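You operate a simulated robot arm through the tools that you are given. There is no shell and no other tool. Be economical: measure what you need, move in short steps, check, and stop when the job is done.

You run a simulated robot arm. Do the job below in one go: nothing can be reset, and whatever is moved stays where it is left.

## Task
Take the white pin and put it on the silver long plate.

The check looks at the end state, three seconds after you hand in, the way a careful person would. Anything else that was tipped, shoved, dropped, spilled or broken makes it a failure.

## Robot
A 6-joint arm with a two-finger parallel gripper, fixed in place. Base frame: the origin is at the foot of the arm, x ahead of it, y to its left, z up; the work surface is at about z = 740. Units: mm, degrees, N and s.
With the tool pointing down near the work surface it reaches from about 260 to 680 mm from the base axis. Its first joint turns from -66.0 to 66.0 degrees. Payload 2.9 kg.
The TCP is the grasp point between the finger pads, 30 mm short of the fingertips. In the tool frame z runs along the fingers and y along their closing line. Largest opening 110 mm; finger width 20, thickness 10; the body of the gripper, 48 by 112 mm, starts 55 mm behind the TCP.
Orientation is told as [roll, pitch, yaw] about the base's x, y, z axes, in that order, counted from this pose: with the fingers straight down and closing along the base's y, the tool's x points along the base's -x, its y along +y and its z along -z.

## Interface
- The arm moves only by the tool play_rows. Its argument "targets" is a list of rows, each an object (a shift or turn left out is 0, a gripper value left out holds the last) with "delta_pos": the shift along the tool's x, y, z in m, a list of three; "delta_rot": the turn, a rotation vector about the tool's x, y, z in rad, a list of three. In form: [{"delta_pos": [tx, ty, tz], "delta_rot": [wx, wy, wz]}, ...]. A call has 1 to 8 rows; each row is the pose to reach, as a shift and turn from the pose commanded when the call began, along the tool's axes at that moment. "fingers" is the finger opening in m, from 0 to 0.11, set as the call begins (left out, the last holds). A row lasts 0.2 s, in which the tool goes at most 50 mm and 8.6 degrees; a call with a longer step from one row to the next is refused whole, and so is a gripper value outside its range. Where a pose cannot be reached the arm comes as near as it can. A force on the tool above 40 N (or 10 N above the force at the start of the call, whichever is more), or a blocked arm, ends the call early, and 0.2 s more pass. The fingers move at their own pace (about 108 mm/s each) and stop on an object; they squeeze with about 35 N. The grip force told is the motor's: it shows also when the fingers shut on nothing. Time passes only in rows, and 0.2 s behind the last, so rows that repeat a pose let the fingers close. It gives the time, the measured TCP pose, the force on the tool (base axes), the opening and the grip force at its end, in the units of the frame above (readings bear some noise), and new pictures: "pictures" is both (left out), scene, wrist or none.
- Cameras (640 x 400 px; columns grow to the right, rows downward): "scene" is fixed at [89.4, 436.1, 1384.8]; the picture's right is [-0.64, -0.77, 0.00], its down [-0.39, 0.33, -0.86] and it looks along [0.66, -0.55, -0.51] (base axes); focal length 314 px, centre (320, 200). "wrist" rides on the gripper at [72, 17, -103] in the tool frame; the picture's right is [-0.23, 0.97, 0.00], its down [-0.76, -0.18, -0.62] and it looks along [-0.61, -0.14, 0.78] (tool axes); focal length 222 px, centre (320, 200).
- probe_pixels(camera, pixels): for up to 12 pixels [column, row] of the newest picture of that camera ("zoom" is the newest enlarged one), the place [x, y, z] in the base frame of the surface seen there, good to about 2 mm, but the place of the scene camera against the robot may be out by one fixed shift of up to 12 mm in any direction. No time passes.
- close_up(camera, box): a new picture of the part [left, top, right, bottom] of that camera's present view, enlarged. No time passes.
- close_job(): hands the job in; it is judged then, once.

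Work in short steps. Measure before you move; look again where a grasp or a placing could have gone wrong, and mend it. You have 60 turns and 170 pictures in all, those below and enlarged ones among them. Open the gripper and draw the arm clear of the work before you hand the job in, unless the task says otherwise; then end with one line.

The tools are called after "Request:" as name(argument=value, ...) on one line, values as JSON. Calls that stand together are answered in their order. play_rows: Moves the arm, as the interface text tells. Its arguments: {"type":"object","properties":{"targets":{"type":"array","items":{"type":"object","properties":{"delta_pos":{"type":"array","items":{"type":"number"}},"delta_rot":{"type":"array","items":{"type":"number"}}}}},"fingers":{"type":"number"},"pictures":{"type":"string","enum":["both","scene","wrist","none"]}},"required":["targets"]} The other tools are called the same way: probe_pixels (camera, pixels) gives the place of the surface under pixels of a picture; close_up (camera, box) takes an enlarged picture of a part of a camera's view; close_job () hands the job in.

At the start:

```text
time: 0.0
eef_pos: [502.7, 60.8, 1025.6]
tcp_rot: [0.0, 0.0, 0.0]
ft_force: [1.1, 0.3, -0.1]
grip_width: 110.0
grip_force: 0.0
```

scene: 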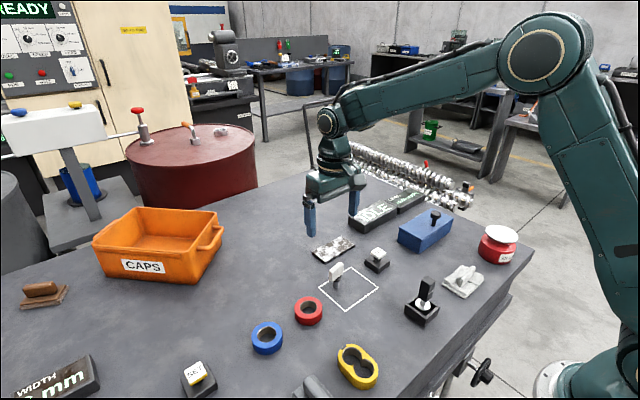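
wrist: 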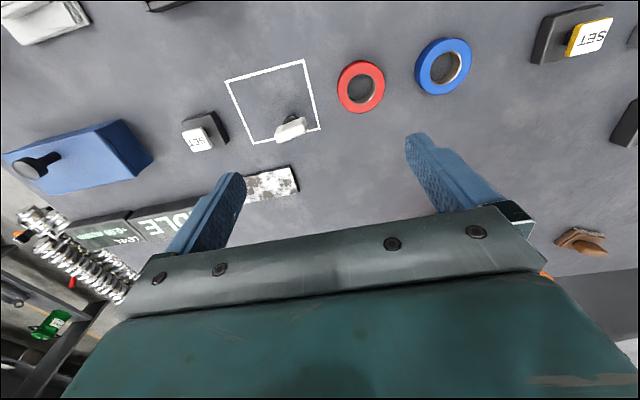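

The white pin seems to stand near scene (336,272) in the white square; the silver plate could be at (333,249). I'll zoom in on both.

Request:
close_up(camera="scene", box=[290, 220, 410, 320])

Request:
close_up(camera="wrist", box=[170, 50, 330, 210])

Request:
close_up(camera="scene", box=[340, 180, 530, 330])

```text
4.00 times, centred on (350, 270) of scene
```

zoom: 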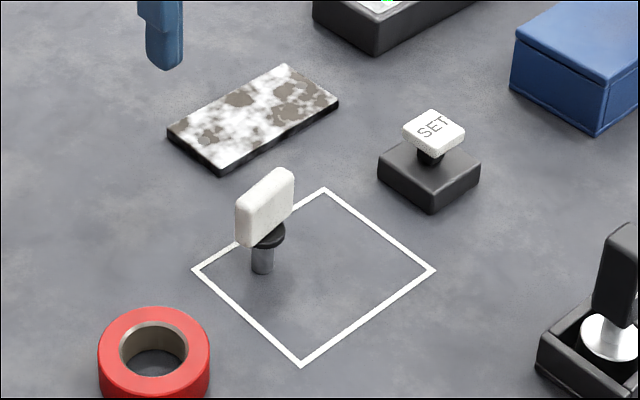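

```text
2.50 times, centred on (250, 130) of wrist
```

zoom: 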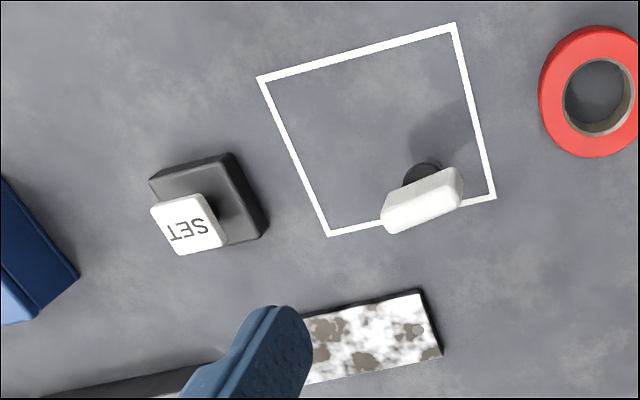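

```text
2.67 times, centred on (435, 255) of scene
```

zoom: 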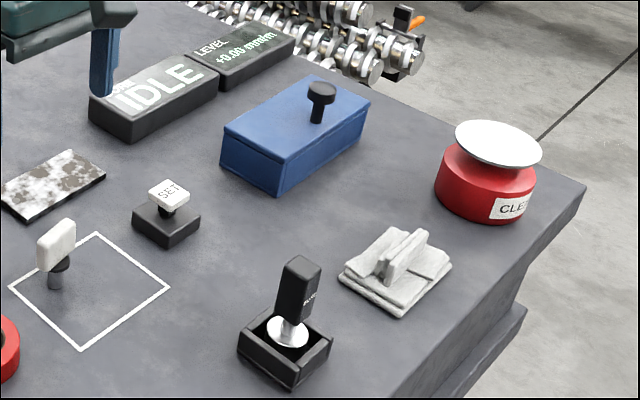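

The pin (white flag-shaped head on a grey shaft) stands at scene (336,272), and the mottled silver plate is at (333,249). I'll probe both, using the wrist camera for the base frame.

Request:
probe_pixels(camera="wrist", pixels=[[268, 142], [283, 134], [298, 128], [284, 118], [275, 115], [246, 201], [298, 192], [292, 168], [270, 183], [276, 120], [286, 160]])

Request:
probe_pixels(camera="scene", pixels=[[337, 267], [331, 276], [342, 266], [339, 288], [333, 282], [341, 263], [334, 248], [316, 253], [347, 260], [362, 237], [373, 246], [345, 261]])

Request:
close_up(camera="scene", box=[305, 230, 369, 270])

Request:
close_up(camera="scene", box=[312, 256, 376, 296])

```text
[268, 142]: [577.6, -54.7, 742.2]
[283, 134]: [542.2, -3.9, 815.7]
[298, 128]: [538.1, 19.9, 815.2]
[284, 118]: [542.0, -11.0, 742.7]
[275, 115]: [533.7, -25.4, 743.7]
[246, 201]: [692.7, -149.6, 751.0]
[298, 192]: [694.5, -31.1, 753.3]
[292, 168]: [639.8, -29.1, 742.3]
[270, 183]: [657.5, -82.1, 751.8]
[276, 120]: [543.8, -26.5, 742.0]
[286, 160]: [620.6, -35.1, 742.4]
```

```text
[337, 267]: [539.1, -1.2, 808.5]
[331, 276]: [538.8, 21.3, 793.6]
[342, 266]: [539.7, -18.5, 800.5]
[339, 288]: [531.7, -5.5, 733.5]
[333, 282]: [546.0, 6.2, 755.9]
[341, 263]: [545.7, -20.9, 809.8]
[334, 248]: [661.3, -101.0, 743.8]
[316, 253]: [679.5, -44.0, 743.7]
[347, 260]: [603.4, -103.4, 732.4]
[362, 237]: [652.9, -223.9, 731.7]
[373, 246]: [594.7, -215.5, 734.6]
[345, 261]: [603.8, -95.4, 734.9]
```

```text
10.00 times, centred on (337, 250) of scene
```

zoom: 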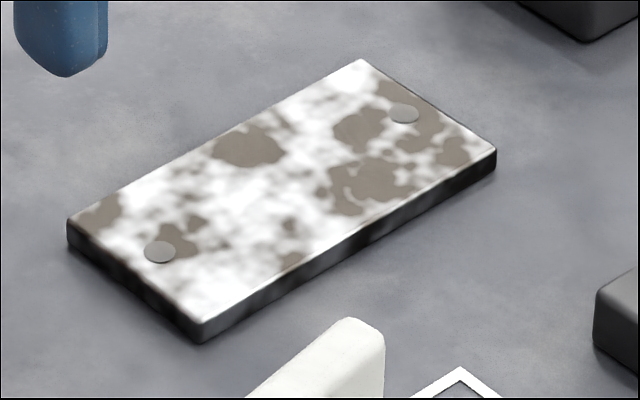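

```text
10.00 times, centred on (344, 276) of scene
```

zoom: 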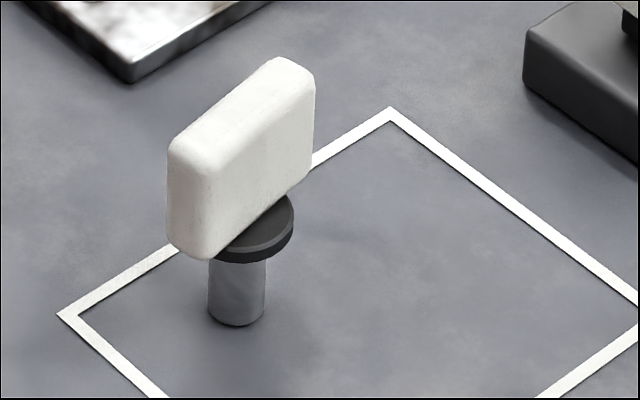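

Both are clear now. I'll compare the square's corners in the two cameras to find the scene shift, and probe the plate's corners and the head's face edges.

Request:
probe_pixels(camera="wrist", pixels=[[225.5, 81.5], [304, 60.5], [319.5, 128.5], [253.5, 143.5], [290, 168], [297, 190], [278, 138], [303, 124], [278, 132], [302, 119]])

Request:
probe_pixels(camera="scene", pixels=[[351.2, 267.3], [378.5, 287.5], [345, 311], [318.5, 287.5], [312.8, 252.5], [325, 261.5], [353.5, 245], [341.2, 237], [333, 249]])

Request:
probe_pixels(camera="zoom", pixels=[[175, 145], [208, 165], [272, 62], [308, 78], [190, 250], [235, 300], [235, 255], [240, 115], [205, 250], [308, 170], [237, 322], [255, 150]])

```text
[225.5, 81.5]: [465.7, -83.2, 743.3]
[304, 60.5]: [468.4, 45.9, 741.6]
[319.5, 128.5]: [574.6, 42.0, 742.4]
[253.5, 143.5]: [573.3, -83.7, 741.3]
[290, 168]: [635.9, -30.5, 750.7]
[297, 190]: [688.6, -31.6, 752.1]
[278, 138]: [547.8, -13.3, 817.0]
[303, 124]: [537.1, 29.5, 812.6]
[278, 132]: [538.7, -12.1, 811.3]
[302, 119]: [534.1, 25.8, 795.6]
```

```text
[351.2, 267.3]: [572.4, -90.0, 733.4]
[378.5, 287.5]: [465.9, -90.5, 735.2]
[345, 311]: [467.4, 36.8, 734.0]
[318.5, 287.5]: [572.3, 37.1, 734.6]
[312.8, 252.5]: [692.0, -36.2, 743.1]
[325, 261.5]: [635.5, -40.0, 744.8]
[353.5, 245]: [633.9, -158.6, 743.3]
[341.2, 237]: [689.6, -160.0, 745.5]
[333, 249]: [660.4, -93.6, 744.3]
```

```text
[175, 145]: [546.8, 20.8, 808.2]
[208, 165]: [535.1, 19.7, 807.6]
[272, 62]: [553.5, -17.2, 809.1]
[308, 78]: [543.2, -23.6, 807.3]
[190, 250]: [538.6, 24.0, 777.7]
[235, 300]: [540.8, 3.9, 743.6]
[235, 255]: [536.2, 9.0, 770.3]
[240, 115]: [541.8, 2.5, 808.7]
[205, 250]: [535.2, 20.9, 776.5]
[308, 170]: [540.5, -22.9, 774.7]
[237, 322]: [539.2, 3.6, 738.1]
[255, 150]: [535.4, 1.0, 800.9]
```

The scene shift is about (+1.5, +7, +8.5). In the base frame the head is centred at about (546, 7), z 784–817, about 48 mm wide and yawed about +11°. The plate spans x 637–693, y −153 to −31, top about 752. I'll go above the pin, yawed to grip the head across its wide ends, so the tips straddle the collar.

Request:
play_rows(targets=[{"delta_pos": [-0.011, -0.0135, 0.03], "delta_rot": [0, 0, -0.06]}, {"delta_pos": [-0.022, -0.027, 0.06], "delta_rot": [0, 0, -0.12]}, {"delta_pos": [-0.033, -0.0405, 0.09], "delta_rot": [0, 0, -0.19]}, {"delta_pos": [-0.0433, -0.0538, 0.12], "delta_rot": [0, 0, -0.19]}, {"delta_pos": [-0.0433, -0.0538, 0.14], "delta_rot": [0, 0, -0.19]}], fingers=0.09)

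```text
time: 1.2
eef_pos: [545.2, 6.5, 885.6]
tcp_rot: [0.0, 0.1, 10.9]
ft_force: [-0.5, 0.0, -0.4]
grip_width: 90.1
grip_force: 0.0
```

scene: 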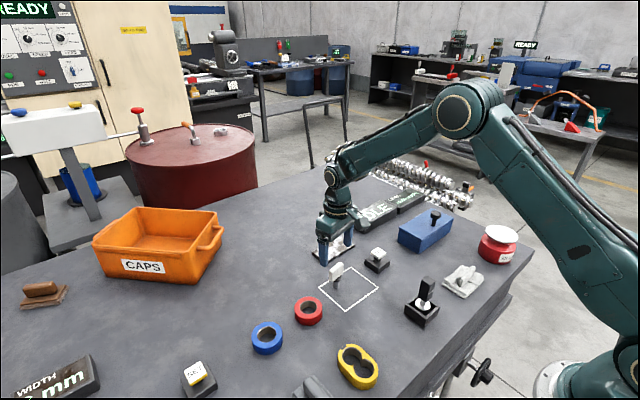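
wrist: 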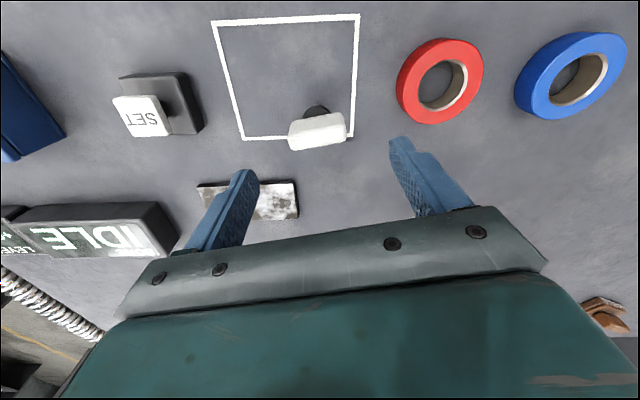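

The head is at wrist (317,131), between the fingers in its columns. I'll probe it again from nearer before going down.

Request:
close_up(camera="wrist", box=[270, 90, 366, 150])

Request:
probe_pixels(camera="wrist", pixels=[[291, 136], [317, 132], [343, 128], [291, 148], [317, 144], [344, 140], [317, 121], [292, 123], [344, 116], [316, 109]])

```text
6.67 times, centred on (318, 120) of wrist
```

zoom: 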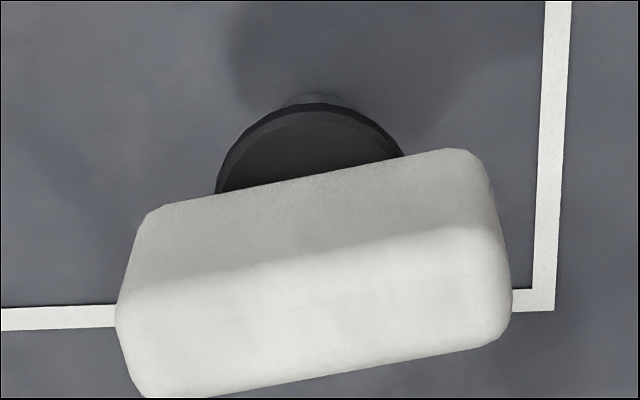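

```text
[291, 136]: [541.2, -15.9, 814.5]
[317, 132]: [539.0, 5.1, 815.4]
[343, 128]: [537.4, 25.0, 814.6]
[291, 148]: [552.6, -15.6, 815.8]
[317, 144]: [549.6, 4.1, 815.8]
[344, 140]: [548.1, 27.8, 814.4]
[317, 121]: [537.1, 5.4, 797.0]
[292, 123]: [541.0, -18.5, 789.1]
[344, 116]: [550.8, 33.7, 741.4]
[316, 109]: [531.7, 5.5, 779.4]
```

The nearer probes give the head yaw at about +6–7°, the centre at about (545, 5.5) and the top at 816. I'll trim the yaw and go down to TCP z about 801.

Request:
play_rows(targets=[{"delta_pos": [0, -0.001, 0.03], "delta_rot": [0, 0, 0.07]}, {"delta_pos": [0, -0.001, 0.06], "delta_rot": [0, 0, 0.07]}, {"delta_pos": [0, -0.001, 0.075], "delta_rot": [0, 0, 0.07]}, {"delta_pos": [0, -0.001, 0.0845], "delta_rot": [0, 0, 0.07]}, {"delta_pos": [0, -0.001, 0.0845], "delta_rot": [0, 0, 0.07]}])

```text
time: 2.4
eef_pos: [545.9, 6.5, 802.1]
tcp_rot: [0.0, 0.0, 6.9]
ft_force: [0.4, -0.7, -1.2]
grip_width: 90.0
grip_force: 0.1
```

scene: 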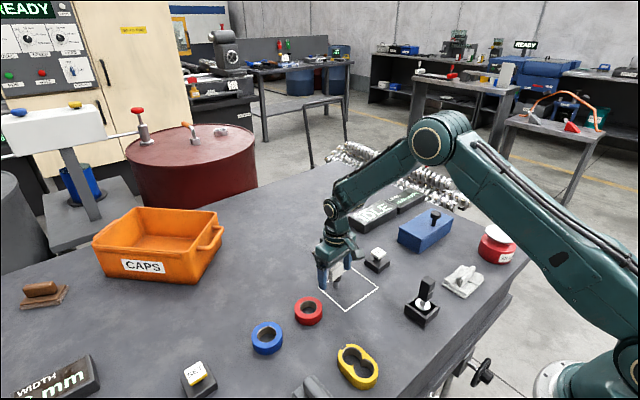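
wrist: 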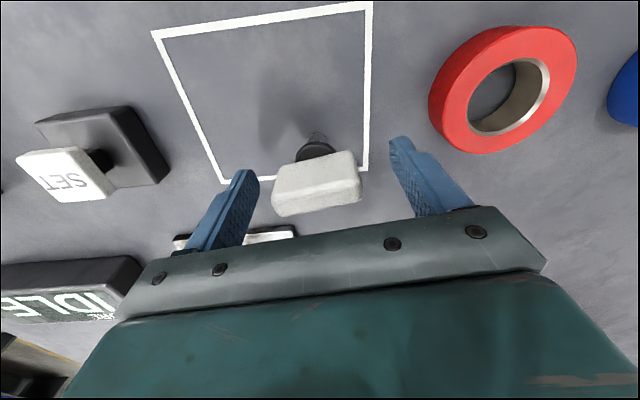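

The head (317,183) sits between the fingers. I'll narrow to 56 mm and check the centring before closing.

Request:
play_rows(targets=[{"delta_pos": [0, 0, 0]}, {"delta_pos": [0, 0, 0]}], fingers=0.056, pictures="none")

Request:
close_up(camera="wrist", box=[220, 110, 412, 230])

Request:
close_up(camera="scene", box=[296, 230, 376, 280])

```text
time: 3.0
eef_pos: [545.9, 7.1, 801.8]
tcp_rot: [0.0, 0.0, 6.9]
ft_force: [0.3, 0.2, -0.5]
grip_width: 56.0
grip_force: 0.1
```

```text
3.33 times, centred on (316, 170) of wrist
```

zoom: 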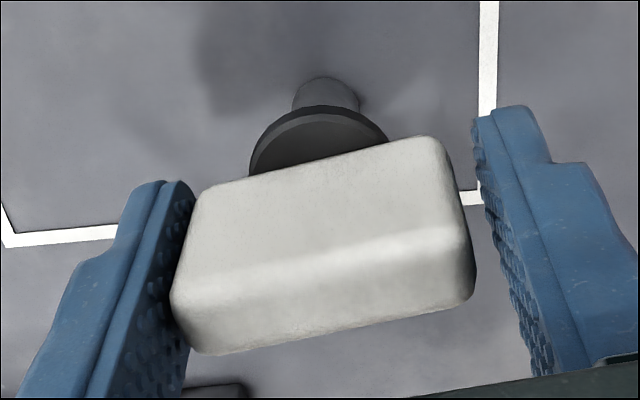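

```text
8.00 times, centred on (336, 255) of scene
```

zoom: 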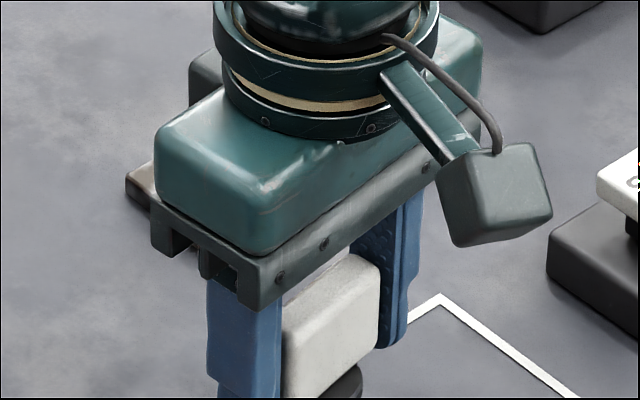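

The −y finger is nearly touching, with a gap of about 5 mm at the +y finger. I'll shift 2.5 mm toward −y and then close.

Request:
play_rows(targets=[{"delta_pos": [0, -0.0025, 0]}, {"delta_pos": [0, -0.0025, 0]}], pictures="none")

Request:
close_up(camera="wrist", box=[220, 110, 412, 230])

```text
time: 3.6
eef_pos: [545.6, 3.7, 802.1]
tcp_rot: [0.0, 0.0, 7.0]
ft_force: [-0.8, 0.5, -0.1]
grip_width: 55.8
grip_force: 0.0
```

```text
3.33 times, centred on (316, 170) of wrist
```

zoom: 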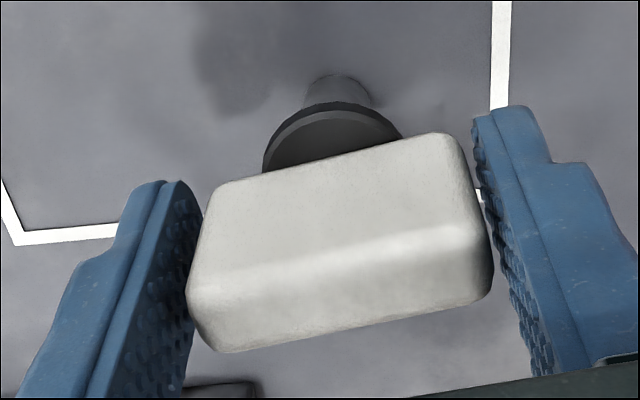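

The head is now well centred between the pads, so I'll close.

Request:
play_rows(targets=[{"delta_pos": [0, 0, 0]}, {"delta_pos": [0, 0, 0]}, {"delta_pos": [0, 0, 0]}], fingers=0.03, pictures="wrist")

```text
time: 4.4
eef_pos: [546.3, 4.7, 801.5]
tcp_rot: [0.0, -0.1, 6.9]
ft_force: [0.1, -0.2, 0.1]
grip_width: 49.4
grip_force: 34.9
```

wrist: 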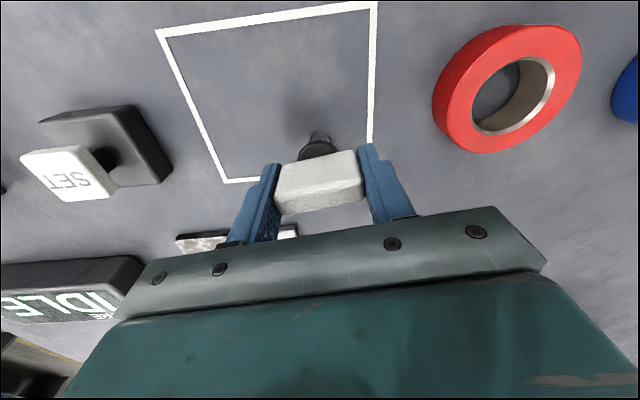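

The grip holds at 49.4 mm and 35 N. I'll lift 70 mm and look.

Request:
play_rows(targets=[{"delta_pos": [0, 0, -0.015]}, {"delta_pos": [0, 0, -0.035]}, {"delta_pos": [0, 0, -0.055]}, {"delta_pos": [0, 0, -0.07]}, {"delta_pos": [0, 0, -0.07]}])

Request:
close_up(camera="scene", box=[296, 220, 376, 270])

```text
time: 5.6
eef_pos: [544.5, 2.8, 873.1]
tcp_rot: [-0.1, 0.0, 6.9]
ft_force: [0.5, -0.5, 0.0]
grip_width: 49.3
grip_force: 35.0
```

scene: 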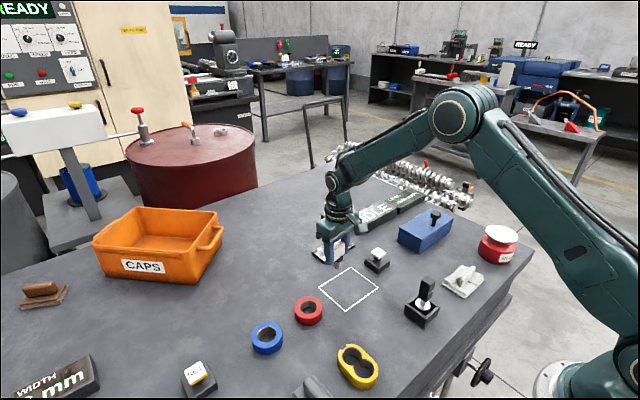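
wrist: 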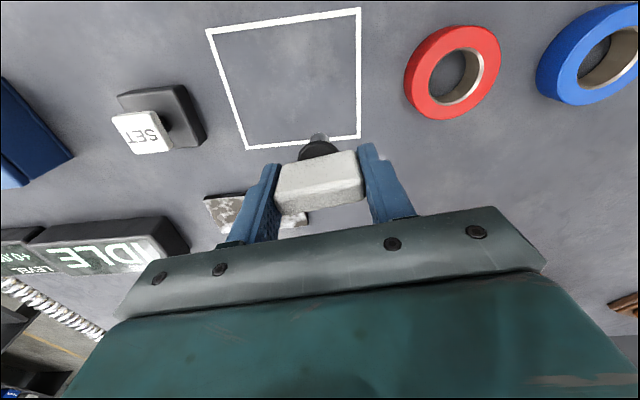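

```text
8.00 times, centred on (336, 245) of scene
```

zoom: 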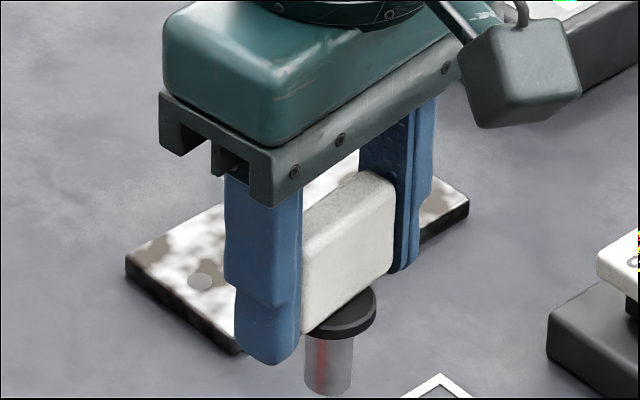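

The pin hangs upright in the grip. I'll carry it above the plate centre (663, −91) at the same height.

Request:
play_rows(targets=[{"delta_pos": [-0.021, -0.0217, 0]}, {"delta_pos": [-0.0423, -0.0434, 0]}, {"delta_pos": [-0.0635, -0.0651, 0]}, {"delta_pos": [-0.0846, -0.0868, 0]}, {"delta_pos": [-0.098, -0.1005, 0]}, {"delta_pos": [-0.1058, -0.1085, 0]}, {"delta_pos": [-0.1058, -0.1085, 0]}])

Request:
close_up(camera="scene", box=[280, 205, 376, 265])

Request:
close_up(camera="wrist", box=[220, 90, 412, 210])

```text
time: 7.2
eef_pos: [665.2, -92.3, 872.4]
tcp_rot: [0.0, 0.0, 6.9]
ft_force: [0.3, 1.0, 0.0]
grip_width: 49.5
grip_force: 35.0
```

scene: 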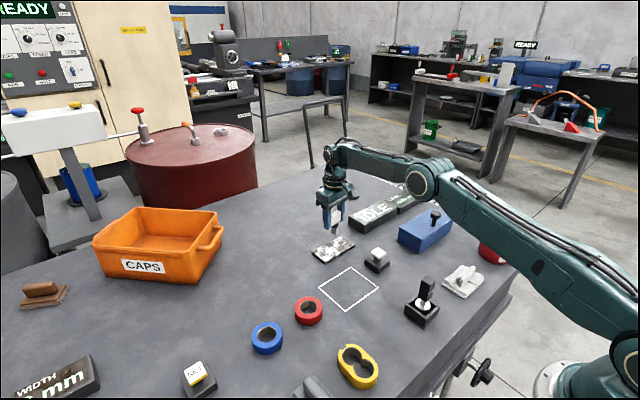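
wrist: 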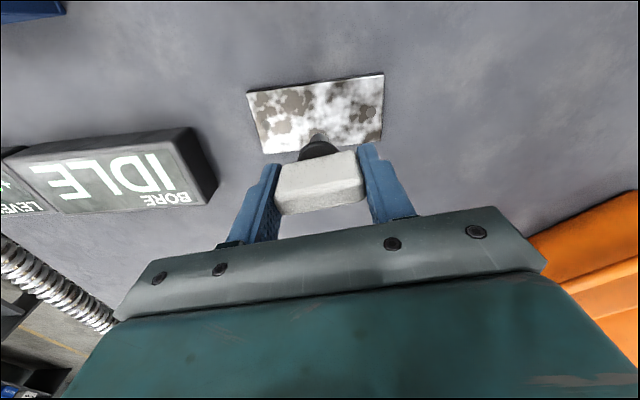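

```text
6.67 times, centred on (328, 235) of scene
```

zoom: 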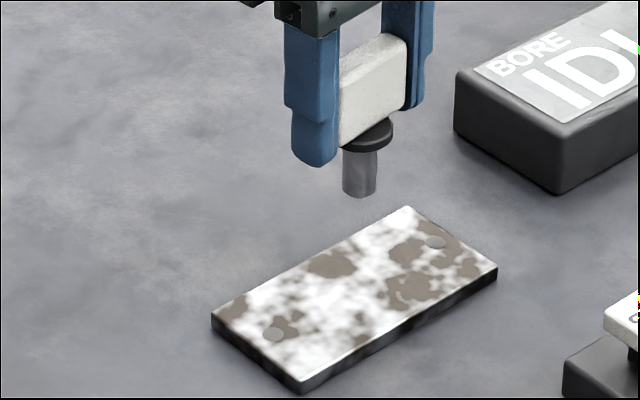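

```text
3.33 times, centred on (316, 150) of wrist
```

zoom: 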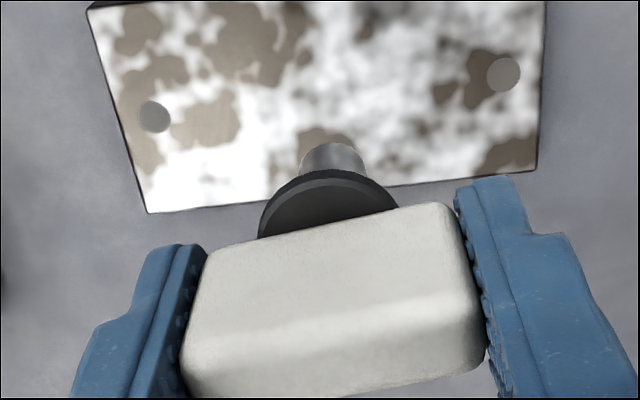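

The pin hovers near the plate. I'll probe the plate's corners with the wrist camera (corners about (249,93), (383,75), (380,139), (264,152)), plus the two bolt dots.

Request:
probe_pixels(camera="zoom", pixels=[[155, 205], [530, 163], [538, 15], [105, 15], [155, 117], [503, 74], [333, 155], [330, 195], [320, 30]])

```text
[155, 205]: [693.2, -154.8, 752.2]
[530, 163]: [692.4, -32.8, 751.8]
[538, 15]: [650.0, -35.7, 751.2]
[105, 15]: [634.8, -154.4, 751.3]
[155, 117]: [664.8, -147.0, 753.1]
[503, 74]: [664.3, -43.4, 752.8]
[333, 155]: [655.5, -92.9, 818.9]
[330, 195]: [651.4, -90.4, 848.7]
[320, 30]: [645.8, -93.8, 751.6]
```

The plate centre is (664.5, −95), top 752; the shaft is at about (663.5, −93), so it is well centred. I'll lower 57 mm first.

Request:
play_rows(targets=[{"delta_pos": [0, 0, 0.02]}, {"delta_pos": [0, 0, 0.04]}, {"delta_pos": [0, 0, 0.05]}, {"delta_pos": [0, 0, 0.055]}, {"delta_pos": [0, 0, 0.057]}, {"delta_pos": [0, 0, 0.057]}], pictures="scene")

Request:
close_up(camera="scene", box=[296, 220, 376, 270])

```text
time: 8.6
eef_pos: [664.1, -92.1, 815.7]
tcp_rot: [0.0, 0.0, 7.0]
ft_force: [0.2, -0.6, -1.1]
grip_width: 49.3
grip_force: 34.9
```

scene: 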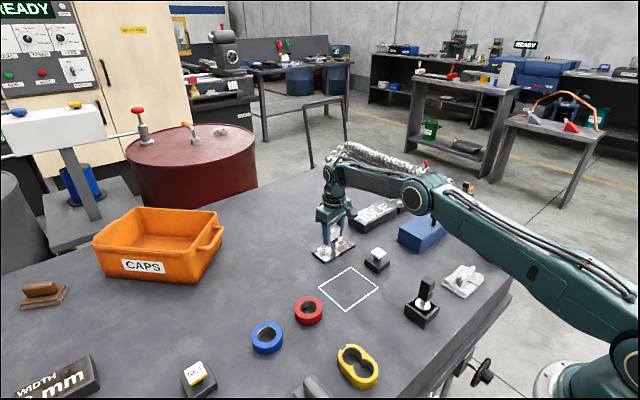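

```text
8.00 times, centred on (336, 245) of scene
```

zoom: 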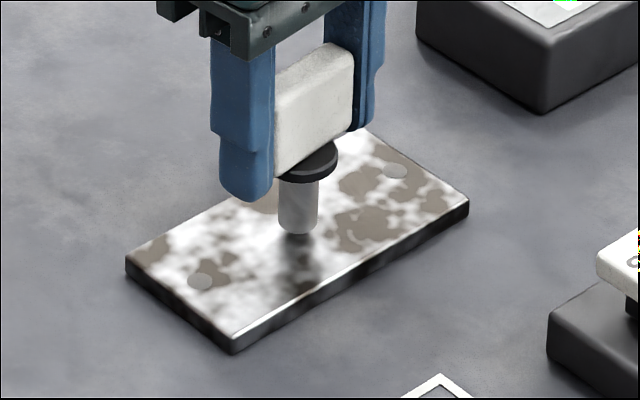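

No contact yet (fz −1.1); the shaft end is just above the plate. I'll lower another 2.5 mm in fine steps.

Request:
play_rows(targets=[{"delta_pos": [0, 0, 0.001]}, {"delta_pos": [0, 0, 0.002]}, {"delta_pos": [0, 0, 0.0025]}, {"delta_pos": [0, 0, 0.0025]}], pictures="none")

Request:
close_up(camera="scene", box=[312, 230, 360, 260])

```text
time: 9.6
eef_pos: [664.2, -92.0, 813.1]
tcp_rot: [0.1, 0.0, 6.9]
ft_force: [-1.3, -0.2, -1.4]
grip_width: 49.4
grip_force: 34.7
```

```text
13.33 times, centred on (336, 245) of scene
```

zoom: 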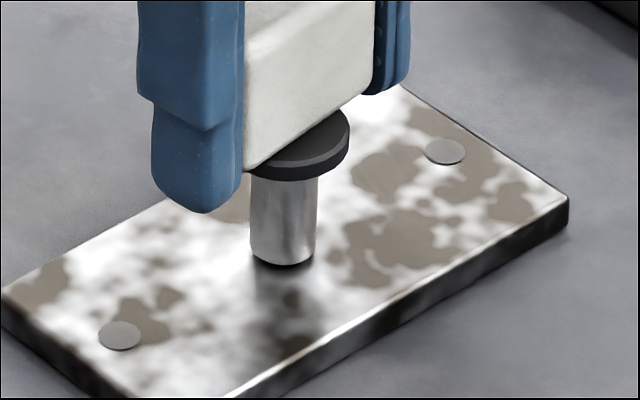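

Still no clear contact force, though nearly down. I'll go 0.5 mm at a time for another 1.5 mm.

Request:
play_rows(targets=[{"delta_pos": [0, 0, 0.0005]}, {"delta_pos": [0, 0, 0.001]}, {"delta_pos": [0, 0, 0.0015]}, {"delta_pos": [0, 0, 0.0015]}], pictures="none")

Request:
close_up(camera="scene", box=[312, 230, 360, 260])

```text
time: 10.6
eef_pos: [664.8, -92.3, 811.6]
tcp_rot: [0.0, -0.1, 6.9]
ft_force: [-3.4, 0.3, 9.2]
grip_width: 49.4
grip_force: 34.7
```

```text
13.33 times, centred on (336, 245) of scene
```

zoom: 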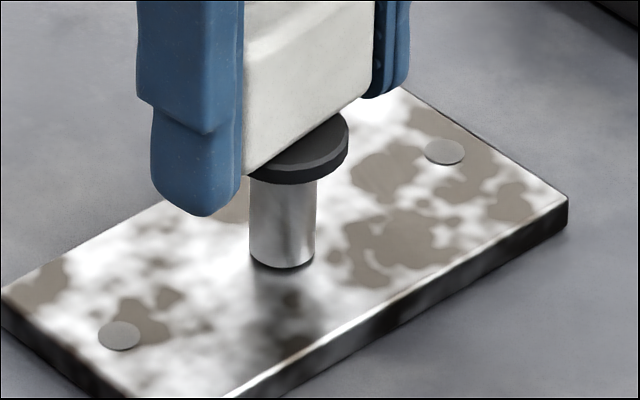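

Contact: fz has risen to about 9 N, so the shaft rests on the plate. I'll ease 0.3 mm up, then open to 62 mm gently.

Request:
play_rows(targets=[{"delta_pos": [0, 0, -0.0003]}, {"delta_pos": [0, 0, -0.0003]}], pictures="none")

Request:
play_rows(targets=[{"delta_pos": [0, 0, 0]}, {"delta_pos": [0, 0, 0]}, {"delta_pos": [0, 0, 0]}], fingers=0.08)

Request:
close_up(camera="scene", box=[296, 220, 376, 270])

```text
time: 11.2
eef_pos: [664.7, -91.9, 812.2]
tcp_rot: [0.1, 0.0, 6.9]
ft_force: [-1.2, -0.8, 8.6]
grip_width: 49.6
grip_force: 35.2
```

```text
time: 12.0
eef_pos: [664.5, -92.2, 812.3]
tcp_rot: [0.0, 0.0, 6.8]
ft_force: [-0.5, 0.2, 0.4]
grip_width: 80.2
grip_force: 0.1
```

scene: 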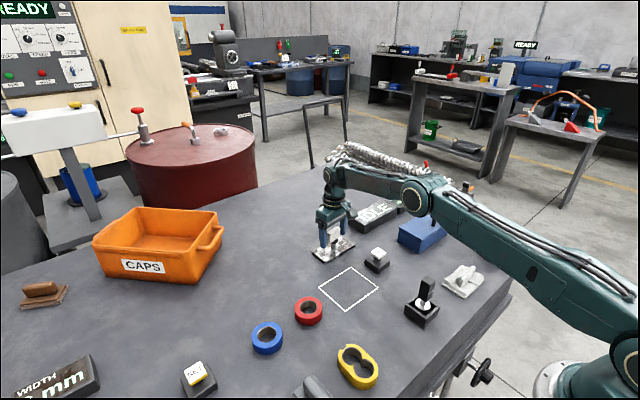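
wrist: 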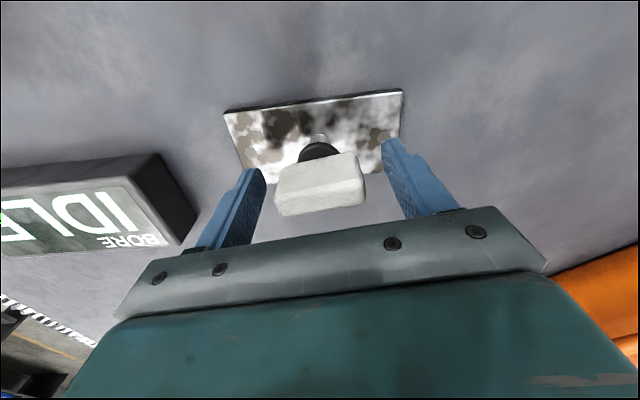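

```text
8.00 times, centred on (336, 245) of scene
```

zoom: 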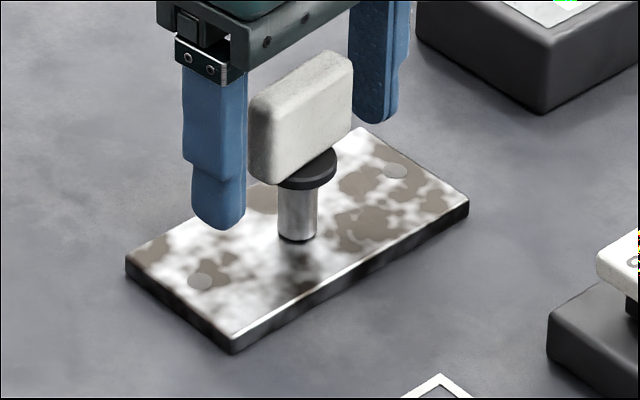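

The pin stands upright, clear of both pads. I'll raise straight up and then draw back.

Request:
play_rows(targets=[{"delta_pos": [0, 0, -0.02]}, {"delta_pos": [0, 0, -0.05]}, {"delta_pos": [0, 0, -0.09]}, {"delta_pos": [0, 0, -0.13]}, {"delta_pos": [0.04, 0, -0.15]}, {"delta_pos": [0.08, 0, -0.16]}, {"delta_pos": [0.12, 0, -0.17]}, {"delta_pos": [0.14, 0, -0.17]}])

Request:
close_up(camera="scene", box=[296, 220, 376, 270])

```text
time: 13.8
eef_pos: [523.2, -108.5, 982.1]
tcp_rot: [0.0, -0.1, 6.9]
ft_force: [0.5, 0.2, -1.1]
grip_width: 79.8
grip_force: 0.1
```

scene: 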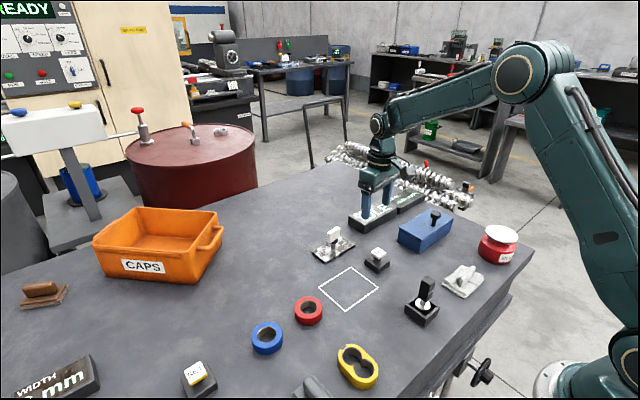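
wrist: 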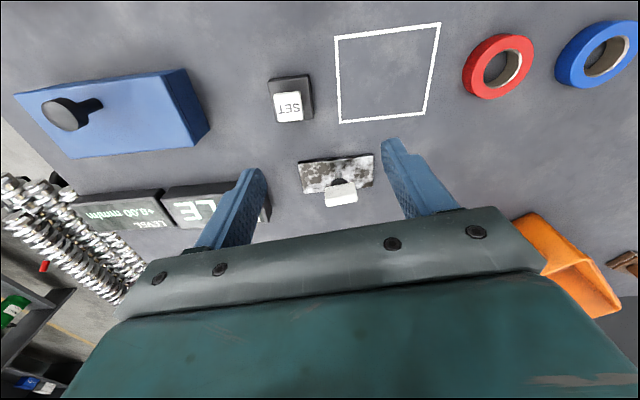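

```text
8.00 times, centred on (336, 245) of scene
```

zoom: 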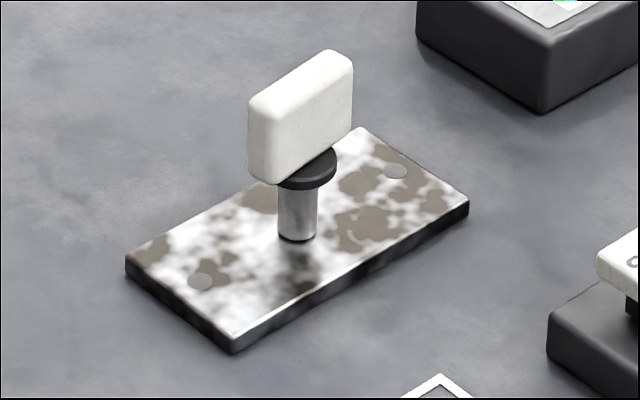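

The pin stands upright in the middle of the plate (scene (333,240)), the arm is clear and nothing else has moved. I'll hand in.

Request:
close_job()

```text
The job is handed in.
```

The white pin is standing upright in the middle of the silver long plate; the gripper is open, the arm is clear, and nothing else was disturbed.
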